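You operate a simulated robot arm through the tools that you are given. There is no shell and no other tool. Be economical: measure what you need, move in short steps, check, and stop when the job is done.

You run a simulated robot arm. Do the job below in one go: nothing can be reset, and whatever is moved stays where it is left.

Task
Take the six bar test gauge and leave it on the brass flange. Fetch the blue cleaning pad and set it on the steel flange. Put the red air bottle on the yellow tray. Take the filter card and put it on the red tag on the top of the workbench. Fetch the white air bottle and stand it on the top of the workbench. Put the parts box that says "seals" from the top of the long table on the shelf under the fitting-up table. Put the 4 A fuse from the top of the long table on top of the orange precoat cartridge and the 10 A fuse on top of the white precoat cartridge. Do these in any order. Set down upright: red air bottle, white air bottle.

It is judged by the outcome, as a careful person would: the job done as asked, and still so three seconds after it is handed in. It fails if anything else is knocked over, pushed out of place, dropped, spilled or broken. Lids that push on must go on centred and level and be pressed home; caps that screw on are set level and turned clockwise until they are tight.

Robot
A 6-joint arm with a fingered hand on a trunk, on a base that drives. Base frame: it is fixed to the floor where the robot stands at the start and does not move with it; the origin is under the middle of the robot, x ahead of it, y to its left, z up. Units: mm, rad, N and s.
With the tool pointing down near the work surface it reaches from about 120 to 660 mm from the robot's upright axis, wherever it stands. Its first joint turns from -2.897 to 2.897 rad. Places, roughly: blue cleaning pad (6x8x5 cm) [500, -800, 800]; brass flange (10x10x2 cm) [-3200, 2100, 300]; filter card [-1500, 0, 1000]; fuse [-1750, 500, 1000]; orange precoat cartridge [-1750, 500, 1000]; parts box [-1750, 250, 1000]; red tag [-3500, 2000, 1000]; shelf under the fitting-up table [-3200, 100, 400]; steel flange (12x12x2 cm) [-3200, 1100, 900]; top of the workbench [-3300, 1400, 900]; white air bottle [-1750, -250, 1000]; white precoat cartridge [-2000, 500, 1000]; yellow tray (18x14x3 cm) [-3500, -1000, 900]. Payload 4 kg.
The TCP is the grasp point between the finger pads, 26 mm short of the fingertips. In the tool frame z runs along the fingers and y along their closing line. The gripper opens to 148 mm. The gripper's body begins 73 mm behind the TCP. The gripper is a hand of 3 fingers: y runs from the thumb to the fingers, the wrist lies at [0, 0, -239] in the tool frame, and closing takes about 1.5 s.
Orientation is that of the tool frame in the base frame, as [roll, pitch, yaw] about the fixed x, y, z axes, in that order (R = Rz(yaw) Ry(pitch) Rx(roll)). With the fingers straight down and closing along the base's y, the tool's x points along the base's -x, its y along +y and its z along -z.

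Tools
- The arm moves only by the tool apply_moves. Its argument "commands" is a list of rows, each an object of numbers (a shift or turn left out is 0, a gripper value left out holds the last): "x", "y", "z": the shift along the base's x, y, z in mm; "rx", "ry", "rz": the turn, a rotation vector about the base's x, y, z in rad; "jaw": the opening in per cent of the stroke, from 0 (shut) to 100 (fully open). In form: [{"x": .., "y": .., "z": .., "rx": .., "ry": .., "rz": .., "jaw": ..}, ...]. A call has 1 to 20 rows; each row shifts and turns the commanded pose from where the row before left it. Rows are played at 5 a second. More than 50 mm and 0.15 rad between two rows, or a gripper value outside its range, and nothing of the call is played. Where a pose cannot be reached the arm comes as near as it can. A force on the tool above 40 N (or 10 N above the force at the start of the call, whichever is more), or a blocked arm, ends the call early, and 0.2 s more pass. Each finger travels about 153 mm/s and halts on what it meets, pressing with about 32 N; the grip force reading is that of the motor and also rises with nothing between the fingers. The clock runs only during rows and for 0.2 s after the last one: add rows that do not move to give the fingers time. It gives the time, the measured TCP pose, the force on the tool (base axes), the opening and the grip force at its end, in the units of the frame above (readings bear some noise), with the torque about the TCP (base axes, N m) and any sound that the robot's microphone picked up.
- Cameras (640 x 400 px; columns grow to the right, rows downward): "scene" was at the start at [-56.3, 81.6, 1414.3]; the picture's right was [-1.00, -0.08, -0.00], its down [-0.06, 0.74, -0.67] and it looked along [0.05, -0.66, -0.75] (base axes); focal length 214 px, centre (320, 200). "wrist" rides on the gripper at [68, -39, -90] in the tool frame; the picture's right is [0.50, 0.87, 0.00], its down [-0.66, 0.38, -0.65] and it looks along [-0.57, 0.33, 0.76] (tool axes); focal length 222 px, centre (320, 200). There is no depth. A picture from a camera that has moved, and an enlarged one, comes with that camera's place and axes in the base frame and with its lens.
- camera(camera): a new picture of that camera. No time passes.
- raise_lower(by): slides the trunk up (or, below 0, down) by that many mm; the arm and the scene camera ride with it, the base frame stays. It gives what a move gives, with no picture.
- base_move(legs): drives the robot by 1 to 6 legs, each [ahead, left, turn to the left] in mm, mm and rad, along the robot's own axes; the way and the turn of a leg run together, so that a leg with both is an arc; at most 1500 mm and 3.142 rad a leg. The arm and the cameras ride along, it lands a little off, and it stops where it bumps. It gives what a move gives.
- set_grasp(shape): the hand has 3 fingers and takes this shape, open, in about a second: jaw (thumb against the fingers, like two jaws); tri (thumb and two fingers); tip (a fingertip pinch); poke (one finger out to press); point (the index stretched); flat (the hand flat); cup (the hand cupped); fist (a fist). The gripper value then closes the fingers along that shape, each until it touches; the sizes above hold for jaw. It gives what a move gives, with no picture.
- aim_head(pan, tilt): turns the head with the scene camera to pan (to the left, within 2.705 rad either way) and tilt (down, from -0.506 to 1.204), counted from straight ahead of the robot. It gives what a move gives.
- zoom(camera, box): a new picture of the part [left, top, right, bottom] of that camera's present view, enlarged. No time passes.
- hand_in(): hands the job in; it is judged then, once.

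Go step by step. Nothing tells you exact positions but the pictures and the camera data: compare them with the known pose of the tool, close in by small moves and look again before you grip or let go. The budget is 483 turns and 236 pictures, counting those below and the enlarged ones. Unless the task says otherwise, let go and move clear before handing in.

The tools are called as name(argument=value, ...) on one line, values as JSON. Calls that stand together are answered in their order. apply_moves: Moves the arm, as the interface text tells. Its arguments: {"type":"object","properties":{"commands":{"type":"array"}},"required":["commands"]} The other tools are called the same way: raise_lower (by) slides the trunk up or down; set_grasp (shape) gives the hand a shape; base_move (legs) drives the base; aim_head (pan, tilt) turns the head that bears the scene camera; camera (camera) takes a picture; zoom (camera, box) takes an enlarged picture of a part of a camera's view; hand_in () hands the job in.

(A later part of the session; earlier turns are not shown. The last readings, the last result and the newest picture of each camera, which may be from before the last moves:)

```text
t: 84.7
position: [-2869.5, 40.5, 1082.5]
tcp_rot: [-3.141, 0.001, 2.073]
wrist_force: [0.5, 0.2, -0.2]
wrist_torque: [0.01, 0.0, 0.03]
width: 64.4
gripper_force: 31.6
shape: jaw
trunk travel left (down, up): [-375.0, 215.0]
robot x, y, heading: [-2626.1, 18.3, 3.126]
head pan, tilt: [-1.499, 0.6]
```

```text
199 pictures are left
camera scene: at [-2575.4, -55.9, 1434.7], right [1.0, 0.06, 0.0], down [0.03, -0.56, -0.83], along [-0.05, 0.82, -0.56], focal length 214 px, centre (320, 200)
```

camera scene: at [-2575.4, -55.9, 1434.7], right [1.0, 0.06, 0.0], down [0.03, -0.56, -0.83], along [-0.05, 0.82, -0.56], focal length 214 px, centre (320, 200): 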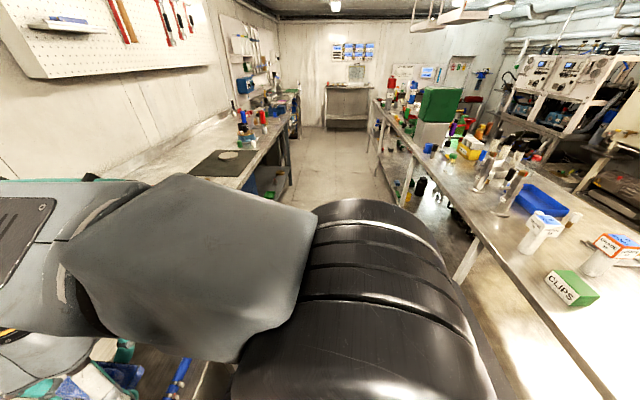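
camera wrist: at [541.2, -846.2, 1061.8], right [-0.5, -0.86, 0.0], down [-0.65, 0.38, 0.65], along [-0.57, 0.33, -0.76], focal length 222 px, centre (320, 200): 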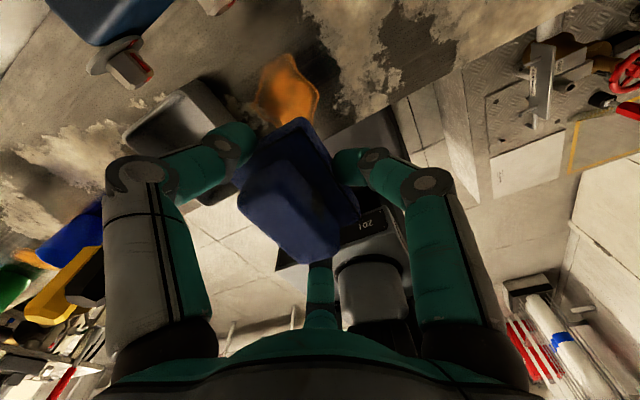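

The grey disc on the dark mat near (-3200,1200) looks like the steel flange. I strafe on to stand before it.

base_move(legs=[[0, -1130, 0.015]])

aim_head(pan=0.2, tilt=0.7)

camera(camera="scene")

camera(camera="wrist")

```text
t: 90.5
position: [-2868.6, 1162.9, 1083.4]
tcp_rot: [-3.141, 0.0, 2.105]
wrist_force: [-0.2, -1.0, -0.4]
wrist_torque: [0.01, -0.02, -0.02]
width: 64.0
gripper_force: 32.2
shape: jaw
trunk travel left (down, up): [-375.0, 215.0]
robot x, y, heading: [-2627.5, 1150.3, -3.125]
head pan, tilt: [-1.499, 0.6]
```

```text
t: 92.2
position: [-2869.1, 1162.6, 1083.4]
tcp_rot: [3.141, 0.002, 2.106]
wrist_force: [-0.3, -0.3, -1.3]
wrist_torque: [0.04, -0.01, 0.02]
width: 64.3
gripper_force: 31.9
shape: jaw
trunk travel left (down, up): [-375.0, 215.0]
robot x, y, heading: [-2623.3, 1149.0, -3.127]
head pan, tilt: [0.201, 0.7]
```

```text
198 pictures are left
camera scene: at [-2648.7, 969.9, 1426.1], right [-0.22, 0.98, 0.0], down [0.63, 0.14, -0.77], along [-0.75, -0.16, -0.64], focal length 214 px, centre (320, 200)
```

scene: 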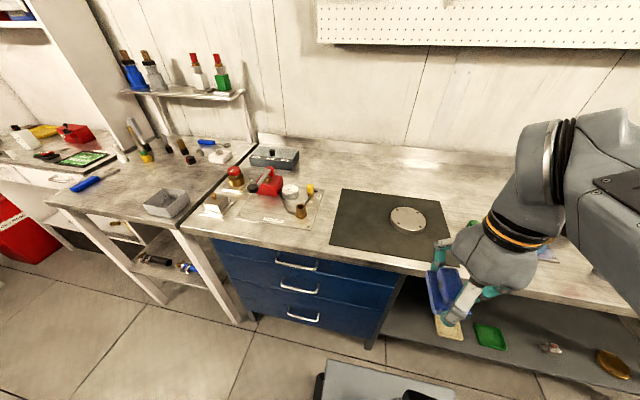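

```text
197 pictures are left
camera wrist: at [-2937.8, 1200.7, 1173.0], right [0.49, 0.87, 0.0], down [0.66, -0.37, 0.65], along [0.57, -0.32, -0.76], focal length 222 px, centre (320, 200)
```

wrist: 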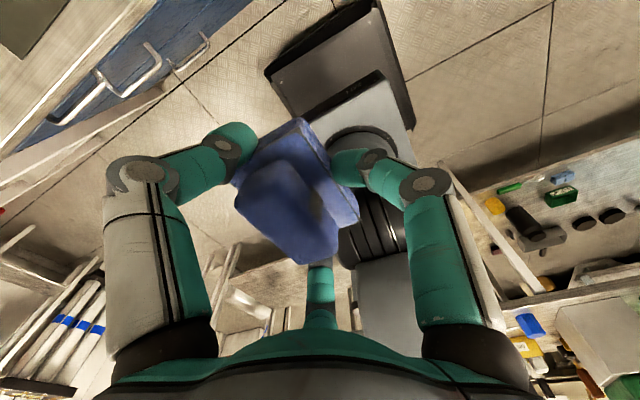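

The steel flange is near (-3225,1155), and the brass flange lies on the lower shelf near (-3176,2150). I extend the pad over the steel flange.

apply_moves(commands=[{"x": -45}, {"x": -45}, {"x": -45}, {"x": -45, "z": -10}, {"x": -45, "z": -10}, {"x": -45, "z": -10}, {"x": -45, "z": -10}])

camera(camera="wrist")

camera(camera="scene")

```text
t: 93.8
position: [-3183.3, 1162.3, 1043.3]
tcp_rot: [-3.141, 0.0, 2.107]
wrist_force: [0.2, 0.4, 0.0]
wrist_torque: [0.01, 0.0, 0.01]
width: 64.1
gripper_force: 31.7
shape: jaw
trunk travel left (down, up): [-375.0, 215.0]
robot x, y, heading: [-2625.6, 1153.5, -3.126]
head pan, tilt: [0.201, 0.7]
```

```text
196 pictures are left
camera wrist: at [-3252.1, 1201.8, 1133.1], right [0.49, 0.87, 0.0], down [0.66, -0.37, 0.65], along [0.57, -0.32, -0.76], focal length 222 px, centre (320, 200)
```

wrist: 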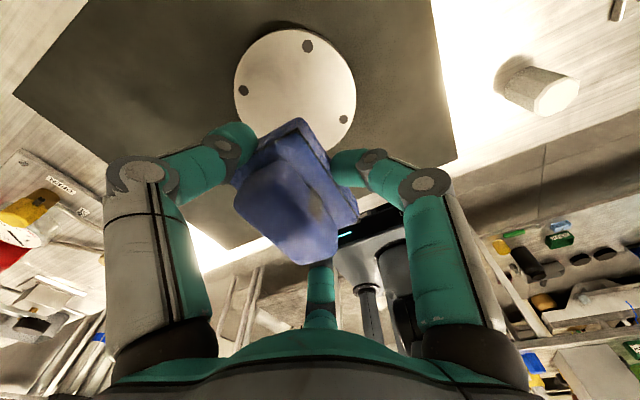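

```text
195 pictures are left
camera scene: at [-2648.7, 969.9, 1426.1], right [-0.22, 0.98, 0.0], down [0.63, 0.14, -0.77], along [-0.75, -0.16, -0.64], focal length 214 px, centre (320, 200)
```

scene: 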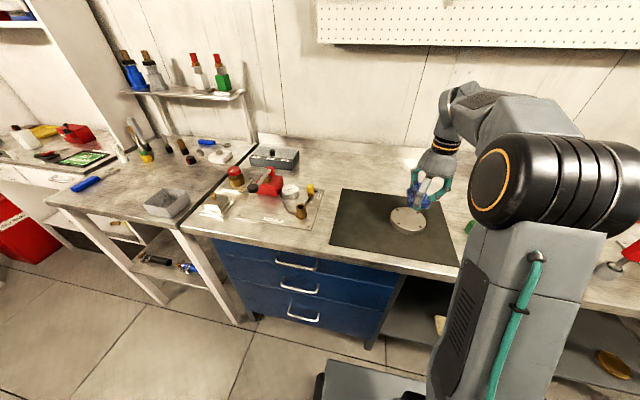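

The disc spans 122 px for 120 mm, so its top centre is at about (-3212,1151,897). I align and descend slowly.

apply_moves(commands=[{"x": -31, "y": 2}, {"z": -30}, {"z": -30}, {"z": -20}])

camera(camera="wrist")

zoom(camera="scene", box=[340, 150, 500, 250])

```text
t: 94.8
position: [-3216.0, 1163.8, 962.8]
tcp_rot: [3.14, 0.001, 2.106]
wrist_force: [0.9, -0.6, -1.0]
wrist_torque: [0.0, -0.03, 0.01]
width: 63.8
gripper_force: 32.0
shape: jaw
trunk travel left (down, up): [-375.0, 215.0]
robot x, y, heading: [-2624.7, 1151.1, -3.122]
head pan, tilt: [0.201, 0.7]
```

```text
194 pictures are left
camera wrist: at [-3284.1, 1202.7, 1052.7], right [0.49, 0.87, 0.0], down [0.66, -0.37, 0.65], along [0.57, -0.32, -0.76], focal length 222 px, centre (320, 200)
```

wrist: 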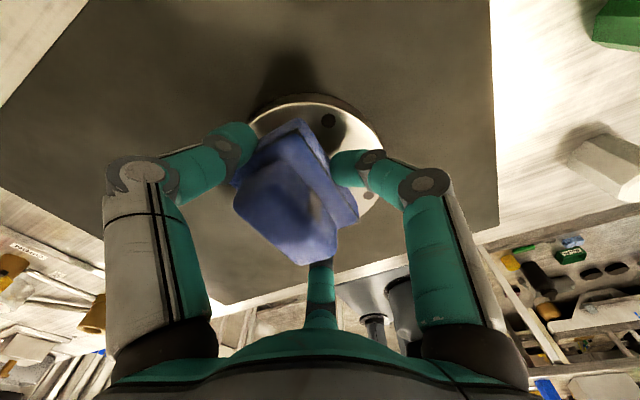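

```text
4.00 times, centred on (420, 200) of scene
camera zoom: at [-2648.8, 969.9, 1426.1], right [-0.22, 0.98, 0.0], down [0.63, 0.14, -0.76], along [-0.75, -0.17, -0.64], focal length 858 px, centre (-80, 200)
```

zoom: 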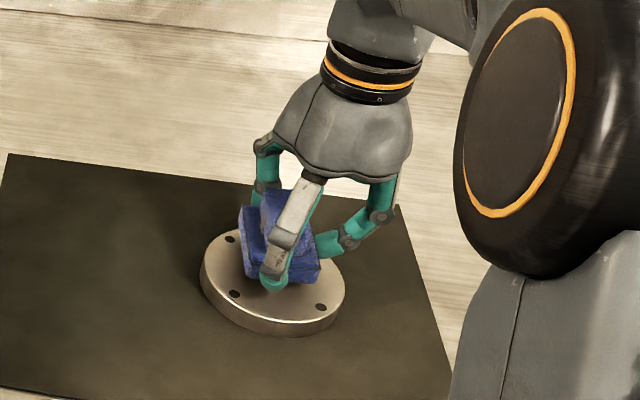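

apply_moves(commands=[{"x": -3, "y": 8}, {"z": -12}, {"z": -6}, {"z": -4}, {"z": -4}, {"z": -3}, {"z": -3}])

zoom(camera="scene", box=[340, 150, 500, 250])

```text
t: 95.8
position: [-3220.2, 1174.2, 948.9]
tcp_rot: [-3.131, -0.009, 2.104]
wrist_force: [4.6, 2.2, 22.3]
wrist_torque: [-0.41, -0.16, 0.0]
width: 64.0
gripper_force: 31.6
shape: jaw
trunk travel left (down, up): [-375.0, 215.0]
robot x, y, heading: [-2623.2, 1150.2, -3.126]
head pan, tilt: [0.201, 0.7]
stopped in row 5: the force on the tool passed its limit (the readings are from after the stop); the commanded pose is now the measured one
```

```text
4.00 times, centred on (420, 200) of scene
camera zoom: at [-2646.6, 970.1, 1426.1], right [-0.22, 0.98, 0.0], down [0.63, 0.14, -0.77], along [-0.75, -0.16, -0.64], focal length 858 px, centre (-80, 200)
```

zoom: 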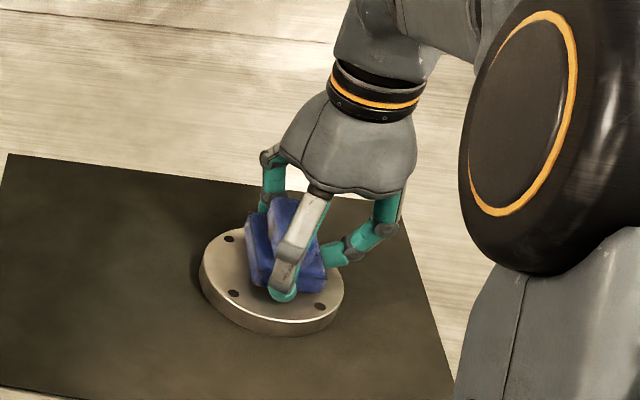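

The pad has touched down. I release it by opening slowly.

apply_moves(commands=[{"z": -1, "jaw": 55}, {"jaw": 65}, {"jaw": 80}, {"jaw": 100}, {}, {}])

zoom(camera="scene", box=[340, 150, 500, 250])

camera(camera="wrist")

```text
t: 96.7
position: [-3221.9, 1174.0, 946.5]
tcp_rot: [-3.127, -0.009, 2.106]
wrist_force: [-1.4, 0.8, 2.8]
wrist_torque: [-0.15, -0.24, 0.03]
width: 148.0
gripper_force: 0.1
shape: jaw
trunk travel left (down, up): [-375.0, 215.0]
robot x, y, heading: [-2628.4, 1145.4, -3.123]
head pan, tilt: [0.201, 0.7]
stopped in row 4: the force on the tool passed its limit (the readings are from after the stop); the commanded pose is now the measured one
```

```text
4.00 times, centred on (420, 200) of scene
camera zoom: at [-2649.8, 970.0, 1425.4], right [-0.22, 0.98, 0.0], down [0.63, 0.14, -0.76], along [-0.75, -0.16, -0.64], focal length 858 px, centre (-80, 200)
```

zoom: 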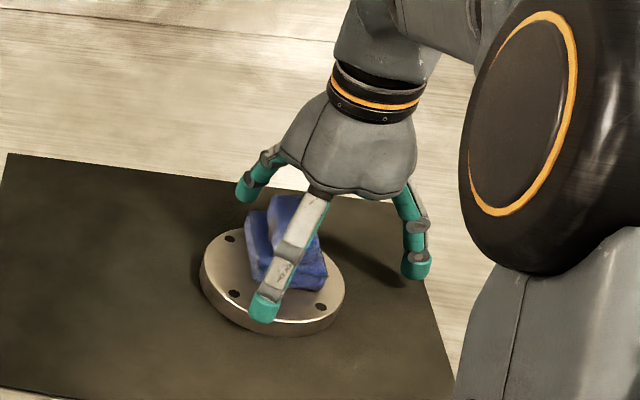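

```text
190 pictures are left
camera wrist: at [-3288.6, 1212.7, 1036.7], right [0.49, 0.87, -0.01], down [0.67, -0.37, 0.64], along [0.56, -0.32, -0.77], focal length 222 px, centre (320, 200)
```

wrist: 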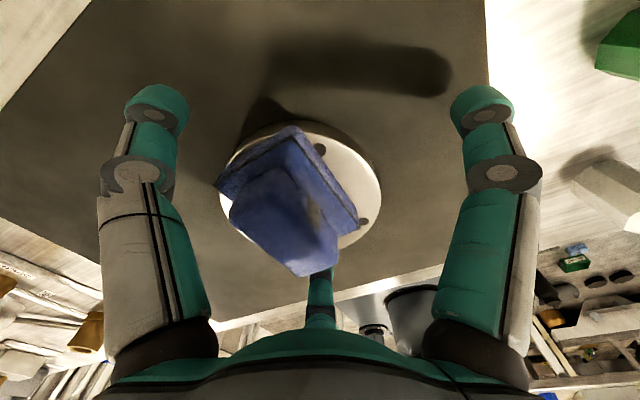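

apply_moves(commands=[{"z": 5}, {"z": 10}, {"z": 30}, {"z": 40}, {"z": 45}])

camera(camera="wrist")

zoom(camera="scene", box=[340, 150, 500, 250])

```text
t: 97.9
position: [-3220.3, 1174.3, 1077.0]
tcp_rot: [-3.129, -0.008, 2.104]
wrist_force: [-0.1, 0.3, -0.8]
wrist_torque: [-0.02, 0.02, 0.02]
width: 148.1
gripper_force: 0.0
shape: jaw
trunk travel left (down, up): [-375.0, 215.0]
robot x, y, heading: [-2628.4, 1151.2, -3.124]
head pan, tilt: [0.201, 0.7]
```

```text
189 pictures are left
camera wrist: at [-3286.8, 1213.6, 1168.4], right [0.49, 0.87, -0.01], down [0.67, -0.37, 0.64], along [0.56, -0.32, -0.77], focal length 222 px, centre (320, 200)
```

wrist: 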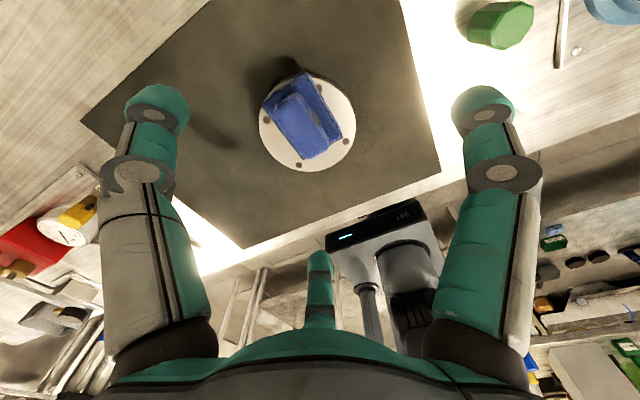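

```text
4.00 times, centred on (420, 200) of scene
camera zoom: at [-2649.1, 970.0, 1426.0], right [-0.22, 0.98, 0.0], down [0.63, 0.14, -0.76], along [-0.75, -0.16, -0.64], focal length 858 px, centre (-80, 200)
```

zoom: 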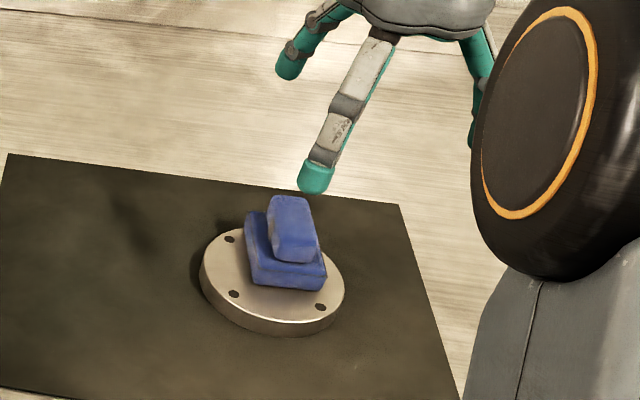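

The pad rests flat on the steel flange. Now I look along the workbench to the right for the red tag, brass flange and air bottles.

aim_head(pan=-0.8, tilt=0.5)

camera(camera="scene")

aim_head(pan=0.5, tilt=0.4)

zoom(camera="scene", box=[160, 100, 480, 300])

aim_head(pan=2.3, tilt=0.4)

camera(camera="scene")

```text
t: 99.2
position: [-3221.4, 1174.5, 1077.0]
tcp_rot: [-3.13, -0.01, 2.105]
wrist_force: [0.9, -0.7, 0.3]
wrist_torque: [0.01, -0.01, 0.01]
width: 148.0
gripper_force: 0.1
shape: jaw
trunk travel left (down, up): [-375.0, 215.0]
robot x, y, heading: [-2629.3, 1149.9, -3.128]
head pan, tilt: [-0.799, 0.499]
```

```text
187 pictures are left
camera scene: at [-2630.5, 1052.4, 1443.8], right [0.7, 0.71, 0.0], down [0.34, -0.34, -0.88], along [-0.62, 0.62, -0.48], focal length 214 px, centre (320, 200)
```

scene: 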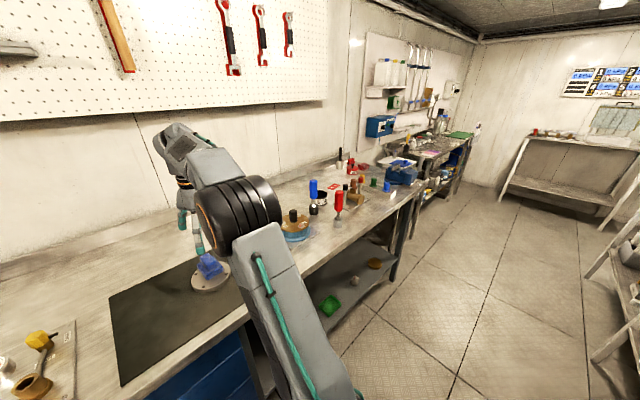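

```text
t: 100.7
position: [-3219.9, 1174.9, 1077.0]
tcp_rot: [-3.13, -0.01, 2.106]
wrist_force: [0.9, 0.0, -0.5]
wrist_torque: [-0.01, 0.01, 0.0]
width: 148.0
gripper_force: 0.2
shape: jaw
trunk travel left (down, up): [-375.0, 215.0]
robot x, y, heading: [-2627.4, 1150.7, -3.129]
head pan, tilt: [0.499, 0.4]
```

```text
2.00 times, centred on (320, 200) of scene
camera zoom: at [-2646.7, 942.7, 1452.9], right [-0.49, 0.87, 0.0], down [0.34, 0.19, -0.92], along [-0.8, -0.45, -0.39], focal length 429 px, centre (320, 200)
```

zoom: 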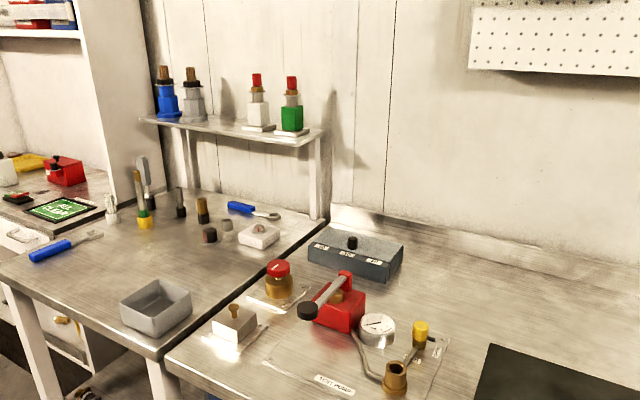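

```text
t: 102.5
position: [-3219.6, 1174.6, 1077.5]
tcp_rot: [-3.129, -0.011, 2.104]
wrist_force: [0.8, 0.1, 0.1]
wrist_torque: [0.04, 0.02, -0.01]
width: 148.0
gripper_force: 0.0
shape: jaw
trunk travel left (down, up): [-375.0, 215.0]
robot x, y, heading: [-2630.6, 1150.6, -3.128]
head pan, tilt: [2.3, 0.4]
```

```text
185 pictures are left
camera scene: at [-2503.2, 920.2, 1452.9], right [-0.73, -0.68, 0.0], down [-0.26, 0.29, -0.92], along [0.62, -0.68, -0.39], focal length 214 px, centre (320, 200)
```

scene: 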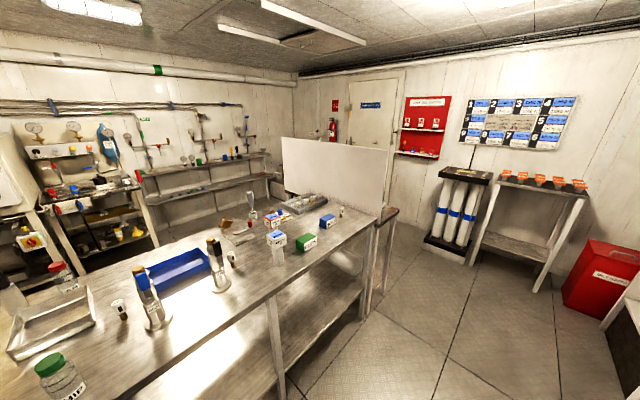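

From the aisle I can also reach the long table. I zoom on its items to identify fuses, cartridges, card and bottles.

zoom(camera="scene", box=[190, 170, 350, 270])

zoom(camera="scene", box=[100, 220, 260, 320])

aim_head(pan=-2.5, tilt=0.5)

camera(camera="scene")

```text
4.00 times, centred on (270, 220) of scene
camera zoom: at [-2503.2, 920.2, 1452.9], right [-0.73, -0.68, 0.0], down [-0.26, 0.29, -0.92], along [0.62, -0.68, -0.39], focal length 858 px, centre (520, 120)
```

zoom: 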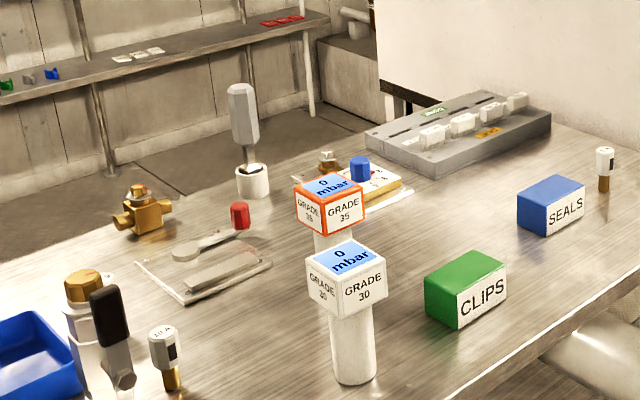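

```text
4.00 times, centred on (180, 270) of scene
camera zoom: at [-2503.2, 920.2, 1452.9], right [-0.73, -0.68, 0.0], down [-0.26, 0.29, -0.92], along [0.62, -0.68, -0.39], focal length 858 px, centre (880, -80)
```

zoom: 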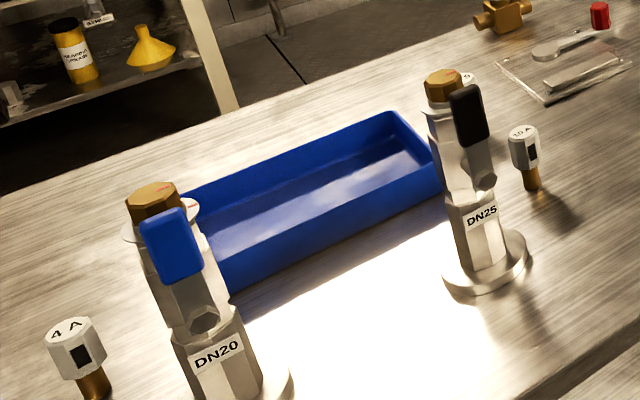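

```text
t: 106.2
position: [-3220.0, 1175.7, 1077.4]
tcp_rot: [-3.131, -0.01, 2.106]
wrist_force: [-0.7, -0.8, 0.7]
wrist_torque: [0.04, 0.01, -0.01]
width: 147.6
gripper_force: 0.1
shape: jaw
trunk travel left (down, up): [-375.0, 215.0]
robot x, y, heading: [-2626.6, 1150.8, -3.127]
head pan, tilt: [-2.499, 0.499]
```

```text
182 pictures are left
camera scene: at [-2494.1, 1044.0, 1443.8], right [0.61, -0.79, 0.0], down [-0.38, -0.29, -0.88], along [0.69, 0.54, -0.48], focal length 214 px, centre (320, 200)
```

scene: 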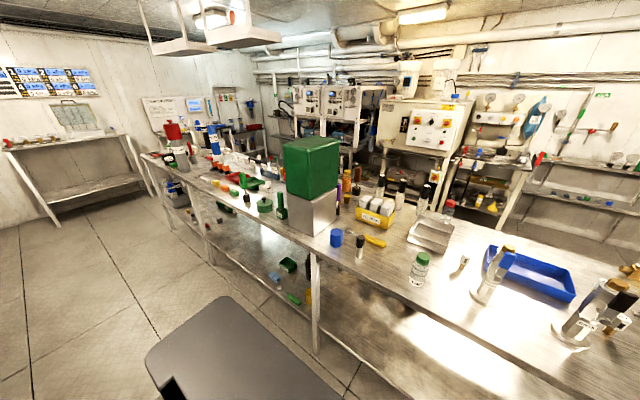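

The fuses (4 A near (-1774,986), 10 A near (-1793,655)), cartridges, "SEALS" box, and likely the air bottles on the panel table are identified. I retract, level the tool, and drive to the open junction to turn around.

apply_moves(commands=[{"x": 45, "ry": -0.015, "rx": -0.003}, {"x": 45}, {"x": 45}, {"x": 45}, {"x": 45}, {"x": 45}, {"x": 45}, {"x": 30}])

base_move(legs=[[0, 1000, 0], [0, 800, -0.015], [0, 0, 3.14]])

aim_head(pan=0.2, tilt=0.6)

camera(camera="scene")

```text
t: 108.0
position: [-2877.8, 1174.5, 1077.9]
tcp_rot: [3.142, 0.0, 2.103]
wrist_force: [0.2, 1.5, 0.2]
wrist_torque: [0.0, -0.06, -0.01]
width: 148.0
gripper_force: 0.0
shape: jaw
trunk travel left (down, up): [-375.0, 215.0]
robot x, y, heading: [-2625.3, 1152.0, -3.125]
head pan, tilt: [-2.499, 0.499]
```

```text
t: 124.5
position: [-2340.7, -684.0, 1077.8]
tcp_rot: [-3.14, 0.0, -1.058]
wrist_force: [0.2, -0.3, 0.4]
wrist_torque: [0.02, 0.02, 0.01]
width: 148.0
gripper_force: 0.0
shape: jaw
trunk travel left (down, up): [-375.0, 215.0]
robot x, y, heading: [-2596.6, -655.7, -0.011]
head pan, tilt: [-2.499, 0.499]
```

```text
t: 126.9
position: [-2341.1, -684.6, 1076.6]
tcp_rot: [-3.139, 0.0, -1.059]
wrist_force: [0.0, -0.3, 0.5]
wrist_torque: [-0.01, 0.01, 0.01]
width: 148.0
gripper_force: 0.2
shape: jaw
trunk travel left (down, up): [-375.0, 215.0]
robot x, y, heading: [-2590.4, -652.7, -0.007]
head pan, tilt: [0.201, 0.6]
```

```text
181 pictures are left
camera scene: at [-2565.1, -476.9, 1434.7], right [0.19, -0.98, 0.0], down [-0.55, -0.11, -0.83], along [0.81, 0.16, -0.56], focal length 214 px, centre (320, 200)
```

scene: 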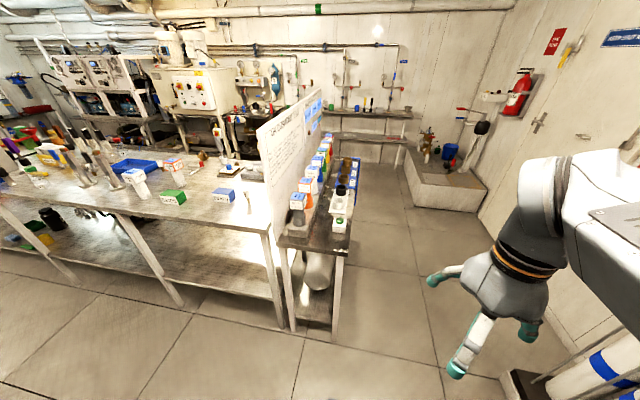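

The panel table's near end holds a row of bottles. I zoom in.

zoom(camera="scene", box=[256, 130, 384, 250])

```text
3.33 times, centred on (320, 190) of scene
camera zoom: at [-2565.1, -476.9, 1434.7], right [0.19, -0.98, 0.0], down [-0.55, -0.11, -0.83], along [0.81, 0.16, -0.56], focal length 715 px, centre (320, 233)
```

zoom: 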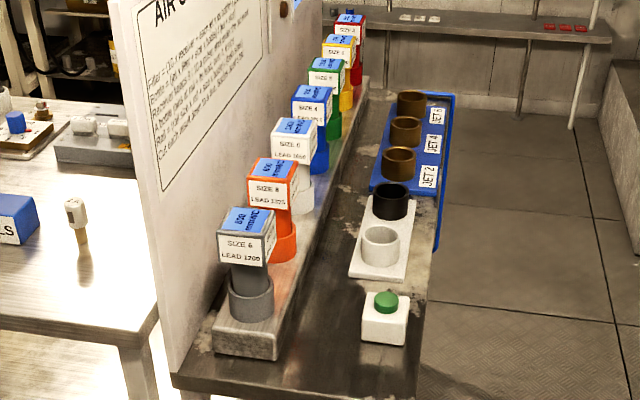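

zoom(camera="scene", box=[255, 85, 335, 185])

zoom(camera="scene", box=[290, 135, 340, 175])

```text
4.00 times, centred on (295, 135) of scene
camera zoom: at [-2565.1, -476.9, 1434.7], right [0.19, -0.98, 0.0], down [-0.55, -0.11, -0.83], along [0.81, 0.16, -0.56], focal length 858 px, centre (420, 460)
```

zoom: 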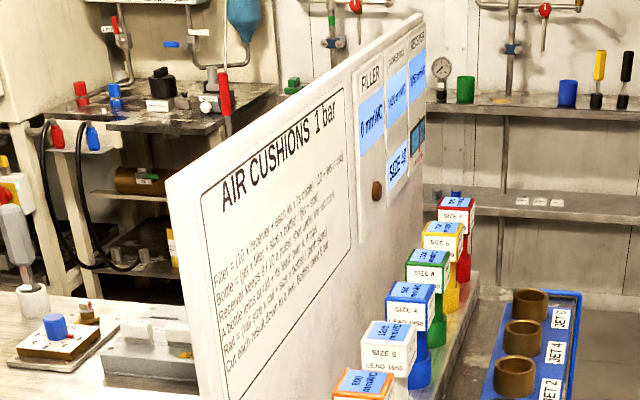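

```text
10.00 times, centred on (315, 155) of scene
camera zoom: at [-2565.1, -476.9, 1434.7], right [0.19, -0.98, 0.0], down [-0.55, -0.11, -0.83], along [0.81, 0.16, -0.56], focal length 2145 px, centre (370, 650)
```

zoom: 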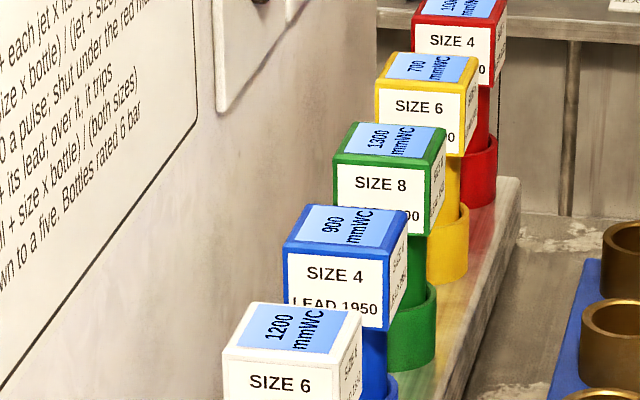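

These are the air bottles: white at about (-1690,-270) in the middle of the row and red at the far end near (-1180,-265). I drive into the passage alongside the red one.

base_move(legs=[[0, -170, 0.007], [700, 0, 0], [700, 0, 0]])

aim_head(pan=1.4, tilt=0.7)

camera(camera="scene")

```text
t: 135.2
position: [-946.6, -840.6, 1077.6]
tcp_rot: [-3.14, 0.0, -1.042]
wrist_force: [0.9, 0.6, 0.1]
wrist_torque: [-0.03, 0.04, 0.0]
width: 147.8
gripper_force: 0.2
shape: jaw
trunk travel left (down, up): [-375.0, 215.0]
robot x, y, heading: [-1195.2, -812.8, 0.012]
head pan, tilt: [0.201, 0.6]
```

```text
t: 136.6
position: [-946.3, -841.0, 1076.9]
tcp_rot: [-3.14, -0.001, -1.04]
wrist_force: [0.3, -0.4, -0.2]
wrist_torque: [0.0, -0.02, 0.01]
width: 147.7
gripper_force: 0.1
shape: jaw
trunk travel left (down, up): [-375.0, 215.0]
robot x, y, heading: [-1194.8, -817.3, 0.006]
head pan, tilt: [1.4, 0.7]
```

```text
177 pictures are left
camera scene: at [-1247.2, -571.8, 1426.1], right [0.99, -0.16, 0.0], down [-0.1, -0.64, -0.76], along [0.12, 0.76, -0.64], focal length 214 px, centre (320, 200)
```

scene: 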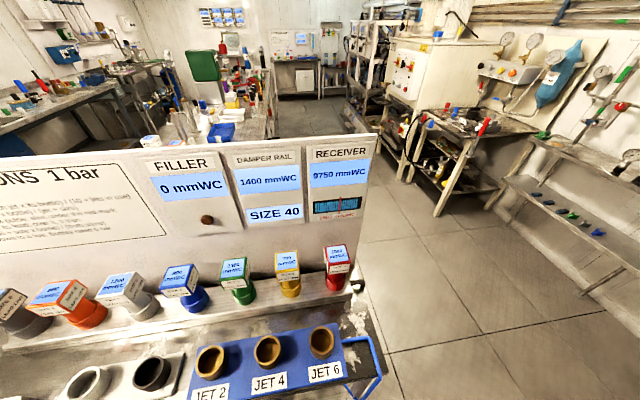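

zoom(camera="scene", box=[260, 220, 372, 310])

zoom(camera="scene", box=[60, 240, 220, 340])

```text
4.44 times, centred on (316, 265) of scene
camera zoom: at [-1247.2, -571.8, 1426.1], right [0.99, -0.16, 0.0], down [-0.1, -0.64, -0.76], along [0.12, 0.76, -0.64], focal length 953 px, centre (338, -89)
```

zoom: 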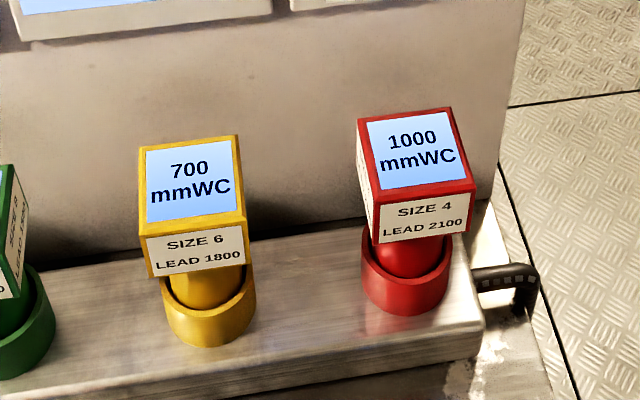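

```text
4.00 times, centred on (140, 290) of scene
camera zoom: at [-1247.2, -571.8, 1426.1], right [0.99, -0.16, 0.0], down [-0.1, -0.64, -0.76], along [0.12, 0.76, -0.64], focal length 858 px, centre (1040, -160)
```

zoom: 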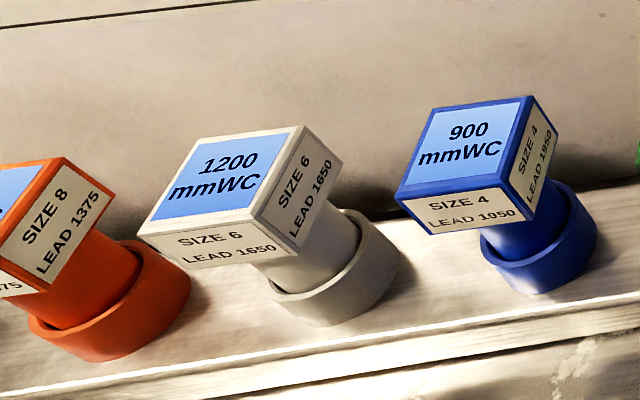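

The bottles stand in cups in front of the panel, heads about 57 mm cubes, red near (-1160,-264). I will grasp with the hand tilted 30° away from the panel; first I swing the arm to the left side.

apply_moves(commands=[{"y": 48, "z": 10, "rz": 0.149}, {"y": 48, "z": 10, "rz": 0.149}, {"y": 48, "z": 10, "rz": 0.149}, {"y": 48, "z": 10, "rz": 0.149}, {"x": -30, "y": 36, "rz": 0.149}, {"x": -30, "y": 36, "rz": 0.149}, {"x": -30, "y": 36, "rz": 0.149}, {"x": -30, "y": 30, "rz": 0.149}, {"x": -35, "y": 20, "rz": 0.149}, {"x": -35, "y": 10, "rz": 0.149}, {"x": -24, "rz": 0.149}, {"rz": 0.149}, {"rz": 0.149}, {"rz": 0.149}])

apply_moves(commands=[{"rx": 0.13, "z": -10}, {"rx": 0.13, "z": -10}, {"rx": 0.13, "z": -10}, {"rx": 0.13, "z": -10, "jaw": 75}])

camera(camera="wrist")

camera(camera="scene")

```text
t: 139.6
position: [-1160.9, -481.1, 1117.3]
tcp_rot: [-3.139, -0.001, 1.048]
wrist_force: [-0.1, 0.4, 0.3]
wrist_torque: [0.02, -0.01, 0.02]
width: 148.1
gripper_force: 0.1
shape: jaw
trunk travel left (down, up): [-375.0, 215.0]
robot x, y, heading: [-1198.8, -815.5, 0.009]
head pan, tilt: [1.4, 0.7]
```

```text
t: 140.6
position: [-1160.3, -479.7, 1078.4]
tcp_rot: [-2.858, -0.443, 0.982]
wrist_force: [0.5, -0.4, 0.5]
wrist_torque: [-0.03, 0.03, -0.01]
width: 111.3
gripper_force: 0.0
shape: jaw
trunk travel left (down, up): [-375.0, 215.0]
robot x, y, heading: [-1200.1, -815.8, 0.009]
head pan, tilt: [1.4, 0.7]
```

```text
174 pictures are left
camera wrist: at [-1159.8, -457.9, 1194.0], right [1.0, 0.0, 0.0], down [0.0, -0.98, 0.19], along [0.0, -0.19, -0.98], focal length 222 px, centre (320, 200)
```

wrist: 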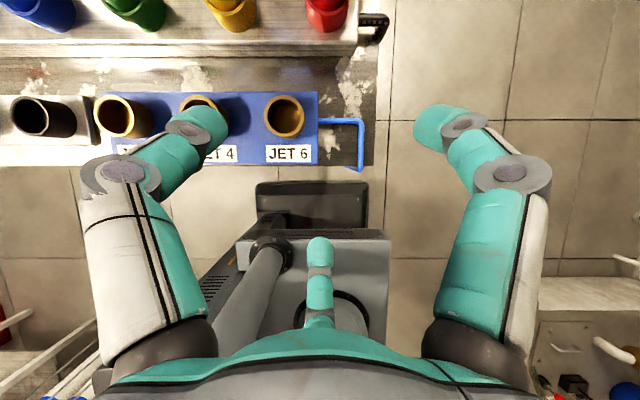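

```text
173 pictures are left
camera scene: at [-1247.3, -571.6, 1426.1], right [0.99, -0.16, 0.0], down [-0.1, -0.64, -0.76], along [0.12, 0.76, -0.64], focal length 214 px, centre (320, 200)
```

scene: 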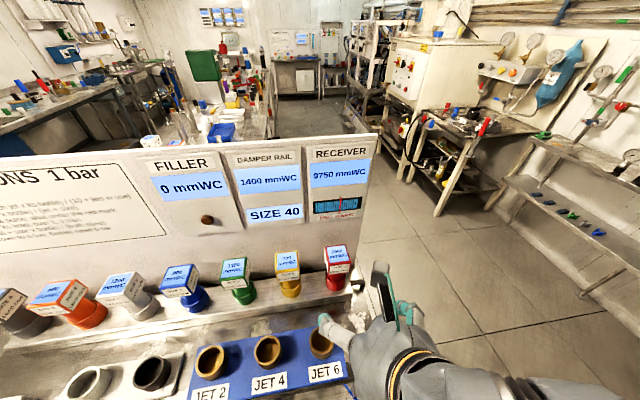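

The camera view confirms the layout: one finger towards me, two to the sides. I approach to just short of the red head.

apply_moves(commands=[{"x": 6, "y": 40, "z": -10}, {"y": 40, "z": -10}, {"y": 40, "z": -15}, {"y": 40, "z": -15}])

camera(camera="wrist")

zoom(camera="scene", box=[240, 190, 400, 290])

```text
t: 141.6
position: [-1154.8, -321.5, 1026.2]
tcp_rot: [-2.86, -0.445, 0.981]
wrist_force: [0.5, 0.1, 0.9]
wrist_torque: [0.02, 0.02, 0.01]
width: 111.3
gripper_force: 0.0
shape: jaw
trunk travel left (down, up): [-375.0, 215.0]
robot x, y, heading: [-1193.8, -812.3, 0.013]
head pan, tilt: [1.4, 0.7]
```

```text
172 pictures are left
camera wrist: at [-1154.1, -298.1, 1143.0], right [1.0, 0.0, 0.0], down [0.0, -0.98, 0.19], along [0.0, -0.19, -0.98], focal length 222 px, centre (320, 200)
```

wrist: 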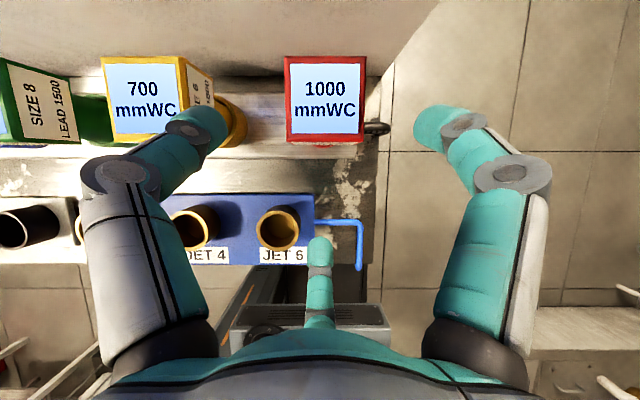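

```text
4.00 times, centred on (320, 240) of scene
camera zoom: at [-1247.3, -571.9, 1426.1], right [0.99, -0.16, 0.0], down [-0.1, -0.64, -0.77], along [0.12, 0.76, -0.64], focal length 858 px, centre (320, 40)
```

zoom: 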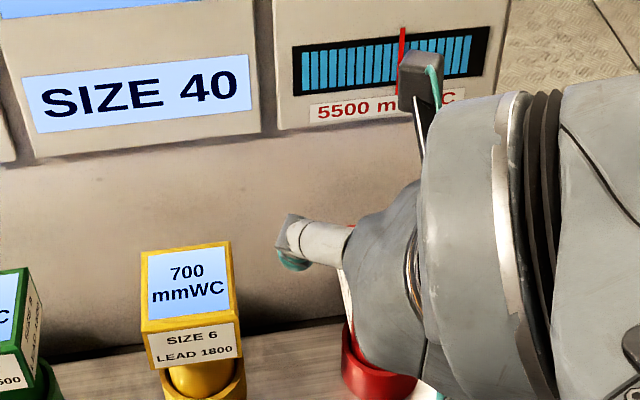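

The red head top is centred near (-1150,-258,983). I move in along the tool axis and grip.

apply_moves(commands=[{"x": 5, "y": 17, "z": -24}, {"y": 17, "z": -24}, {"y": 16, "z": -24}])

camera(camera="wrist")

```text
t: 142.4
position: [-1148.7, -271.1, 954.9]
tcp_rot: [-2.86, -0.445, 0.981]
wrist_force: [0.0, -0.1, -0.2]
wrist_torque: [-0.02, 0.0, 0.0]
width: 111.1
gripper_force: 0.0
shape: jaw
trunk travel left (down, up): [-375.0, 215.0]
robot x, y, heading: [-1199.5, -811.2, 0.011]
head pan, tilt: [1.4, 0.7]
```

```text
170 pictures are left
camera wrist: at [-1148.7, -248.0, 1071.9], right [1.0, 0.0, 0.0], down [0.0, -0.98, 0.19], along [0.0, -0.19, -0.98], focal length 222 px, centre (320, 200)
```

wrist: 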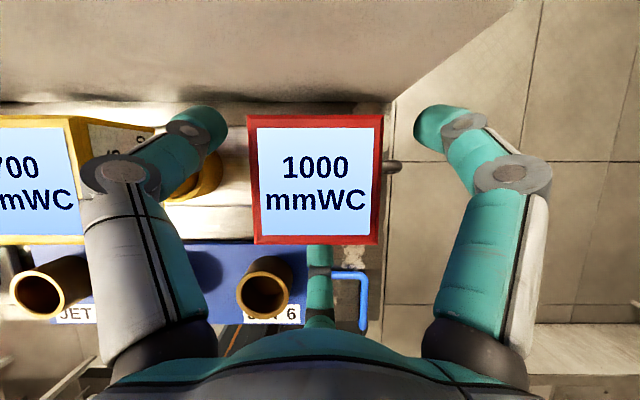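

apply_moves(commands=[{"x": -2, "jaw": 60}, {"jaw": 40}, {"jaw": 15}, {"jaw": 15}, {"jaw": 15}, {"jaw": 15}])

camera(camera="wrist")

```text
t: 143.8
position: [-1149.9, -271.9, 955.2]
tcp_rot: [-2.861, -0.443, 0.981]
wrist_force: [-0.7, -2.0, 0.5]
wrist_torque: [-0.35, 0.02, 0.02]
width: 52.8
gripper_force: 31.8
shape: jaw
trunk travel left (down, up): [-375.0, 215.0]
robot x, y, heading: [-1193.5, -815.0, 0.009]
head pan, tilt: [1.4, 0.7]
```

```text
169 pictures are left
camera wrist: at [-1151.0, -248.5, 1071.9], right [1.0, 0.0, 0.0], down [0.0, -0.98, 0.19], along [0.0, -0.19, -0.98], focal length 222 px, centre (320, 200)
```

wrist: 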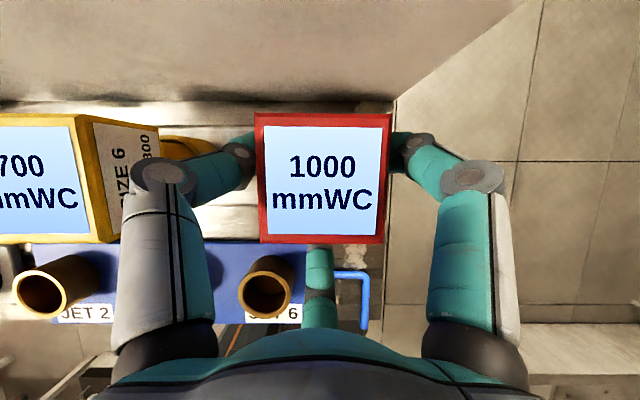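

Gripped at 53 mm. I lift straight up.

apply_moves(commands=[{"z": 6}, {"z": 10}, {"z": 15}, {"z": 20}])

camera(camera="wrist")

zoom(camera="scene", box=[240, 190, 400, 290])

```text
t: 144.8
position: [-1151.1, -270.2, 1006.7]
tcp_rot: [-2.859, -0.445, 0.982]
wrist_force: [-0.4, 0.3, -1.8]
wrist_torque: [-0.03, -0.02, 0.01]
width: 52.1
gripper_force: 32.1
shape: jaw
trunk travel left (down, up): [-375.0, 215.0]
robot x, y, heading: [-1196.1, -815.8, 0.007]
head pan, tilt: [1.4, 0.7]
```

```text
168 pictures are left
camera wrist: at [-1151.6, -247.1, 1123.7], right [1.0, 0.0, 0.0], down [0.0, -0.98, 0.19], along [0.0, -0.19, -0.98], focal length 222 px, centre (320, 200)
```

wrist: 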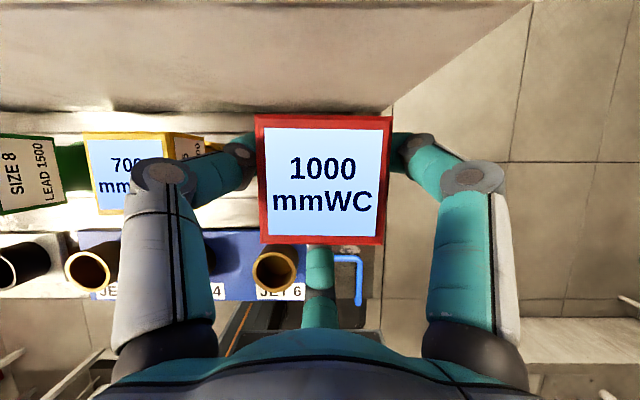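

```text
4.00 times, centred on (320, 240) of scene
camera zoom: at [-1247.3, -571.4, 1426.0], right [0.99, -0.16, 0.0], down [-0.1, -0.64, -0.76], along [0.12, 0.76, -0.64], focal length 858 px, centre (320, 40)
```

zoom: 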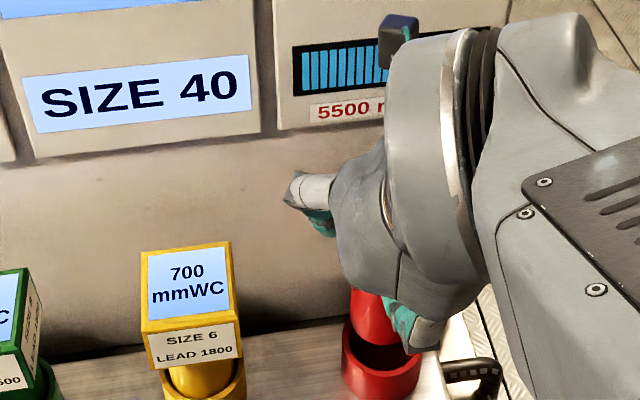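

The bottle rises out of its cup level, the cup stays. I lift clear and retract.

apply_moves(commands=[{"z": 30}, {"z": 30}, {"z": 30}, {"y": -40, "z": 10}, {"y": -45}, {"y": -45}, {"y": -30}])

camera(camera="scene")

```text
t: 146.4
position: [-1151.3, -430.4, 1107.1]
tcp_rot: [-2.859, -0.443, 0.983]
wrist_force: [-0.3, -0.5, -2.1]
wrist_torque: [-0.03, 0.0, -0.04]
width: 52.3
gripper_force: 31.9
shape: jaw
trunk travel left (down, up): [-375.0, 215.0]
robot x, y, heading: [-1196.8, -814.8, 0.012]
head pan, tilt: [1.4, 0.7]
```

```text
166 pictures are left
camera scene: at [-1247.3, -571.6, 1426.0], right [0.99, -0.16, 0.0], down [-0.1, -0.64, -0.76], along [0.12, 0.76, -0.64], focal length 214 px, centre (320, 200)
```

scene: 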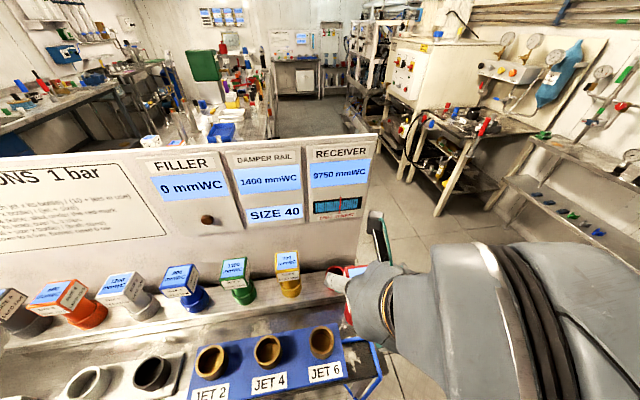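

The red bottle is free. I swing the arm to the front and drive back to the junction, then turn to the desk.

apply_moves(commands=[{"y": -42}, {"y": -43}, {"x": 44.3, "y": -10.2, "rz": -0.149}, {"x": 42.3, "y": -16.8, "rz": -0.149}, {"x": 39.3, "y": -22.9, "rz": -0.149}, {"x": 35.4, "y": -28.4, "rz": -0.149}, {"x": 30.8, "y": -33.5, "rz": -0.149}, {"x": 25.5, "y": -37.7, "rz": -0.149}, {"x": 19.5, "y": -41.1, "rz": -0.149}, {"x": 13.2, "y": -43.6, "rz": -0.149}, {"x": 6.5, "y": -45, "rz": -0.149}, {"y": -45.4, "rz": -0.149}])

base_move(legs=[[-700, 0, 0], [-700, 0, 0], [0, 0, 3.13]])

aim_head(pan=0.2, tilt=0.6)

camera(camera="scene")

```text
t: 149.0
position: [-889.8, -841.2, 1099.8]
tcp_rot: [-2.868, -0.413, -0.503]
wrist_force: [-1.4, 0.2, -1.9]
wrist_torque: [0.01, 0.04, -0.03]
width: 51.7
gripper_force: 32.1
shape: jaw
trunk travel left (down, up): [-375.0, 215.0]
robot x, y, heading: [-1197.8, -817.8, 0.015]
head pan, tilt: [1.4, 0.7]
```

```text
t: 163.6
position: [-2907.7, -793.4, 1099.2]
tcp_rot: [-2.867, -0.414, 2.616]
wrist_force: [-0.8, 0.2, -2.1]
wrist_torque: [0.02, -0.02, 0.03]
width: 51.5
gripper_force: 32.1
shape: jaw
trunk travel left (down, up): [-375.0, 215.0]
robot x, y, heading: [-2600.5, -825.2, 3.131]
head pan, tilt: [1.4, 0.7]
```

```text
t: 165.0
position: [-2906.5, -792.9, 1098.5]
tcp_rot: [-2.869, -0.411, 2.615]
wrist_force: [0.3, -0.2, -1.9]
wrist_torque: [0.01, -0.02, 0.0]
width: 51.3
gripper_force: 32.1
shape: jaw
trunk travel left (down, up): [-375.0, 215.0]
robot x, y, heading: [-2598.1, -822.8, 3.131]
head pan, tilt: [0.201, 0.6]
```

```text
165 pictures are left
camera scene: at [-2630.7, -1006.7, 1434.9], right [-0.19, 0.98, 0.0], down [0.55, 0.11, -0.83], along [-0.81, -0.16, -0.56], focal length 214 px, centre (320, 200)
```

scene: 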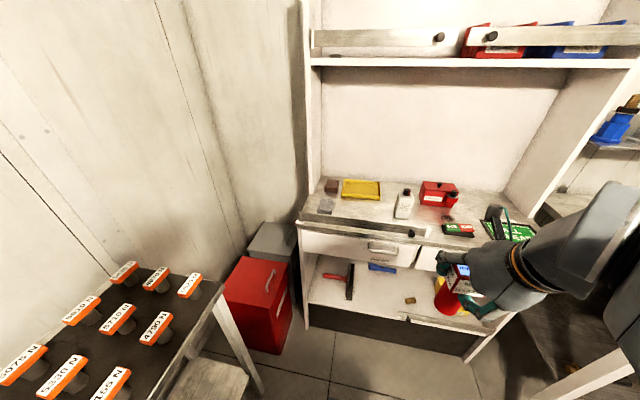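

zoom(camera="scene", box=[400, 220, 560, 340])

zoom(camera="scene", box=[300, 150, 460, 250])

camera(camera="wrist")

```text
3.33 times, centred on (480, 280) of scene
camera zoom: at [-2630.7, -1006.7, 1434.9], right [-0.19, 0.98, 0.0], down [0.55, 0.11, -0.83], along [-0.81, -0.16, -0.56], focal length 715 px, centre (-213, -67)
```

zoom: 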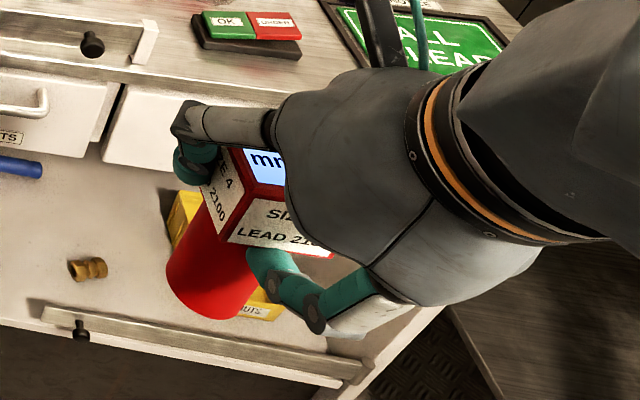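

```text
4.00 times, centred on (380, 200) of scene
camera zoom: at [-2630.7, -1006.7, 1434.9], right [-0.19, 0.98, 0.0], down [0.55, 0.11, -0.83], along [-0.81, -0.16, -0.56], focal length 858 px, centre (80, 200)
```

zoom: 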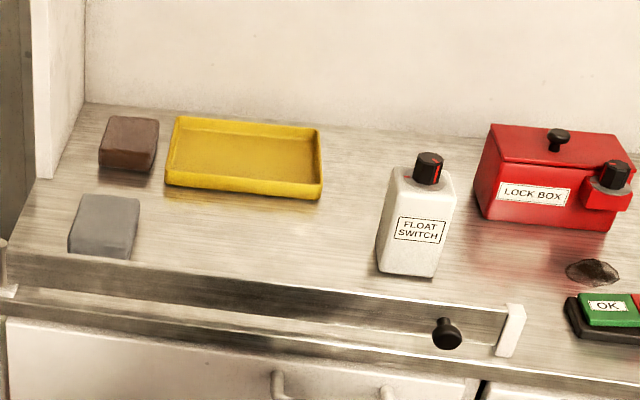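

```text
162 pictures are left
camera wrist: at [-2933.2, -792.6, 1214.8], right [-0.06, 1.0, -0.01], down [0.97, 0.06, 0.22], along [0.22, 0.0, -0.98], focal length 222 px, centre (320, 200)
```

wrist: 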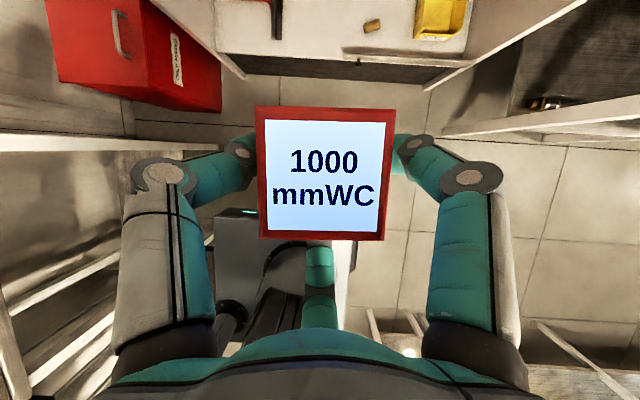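

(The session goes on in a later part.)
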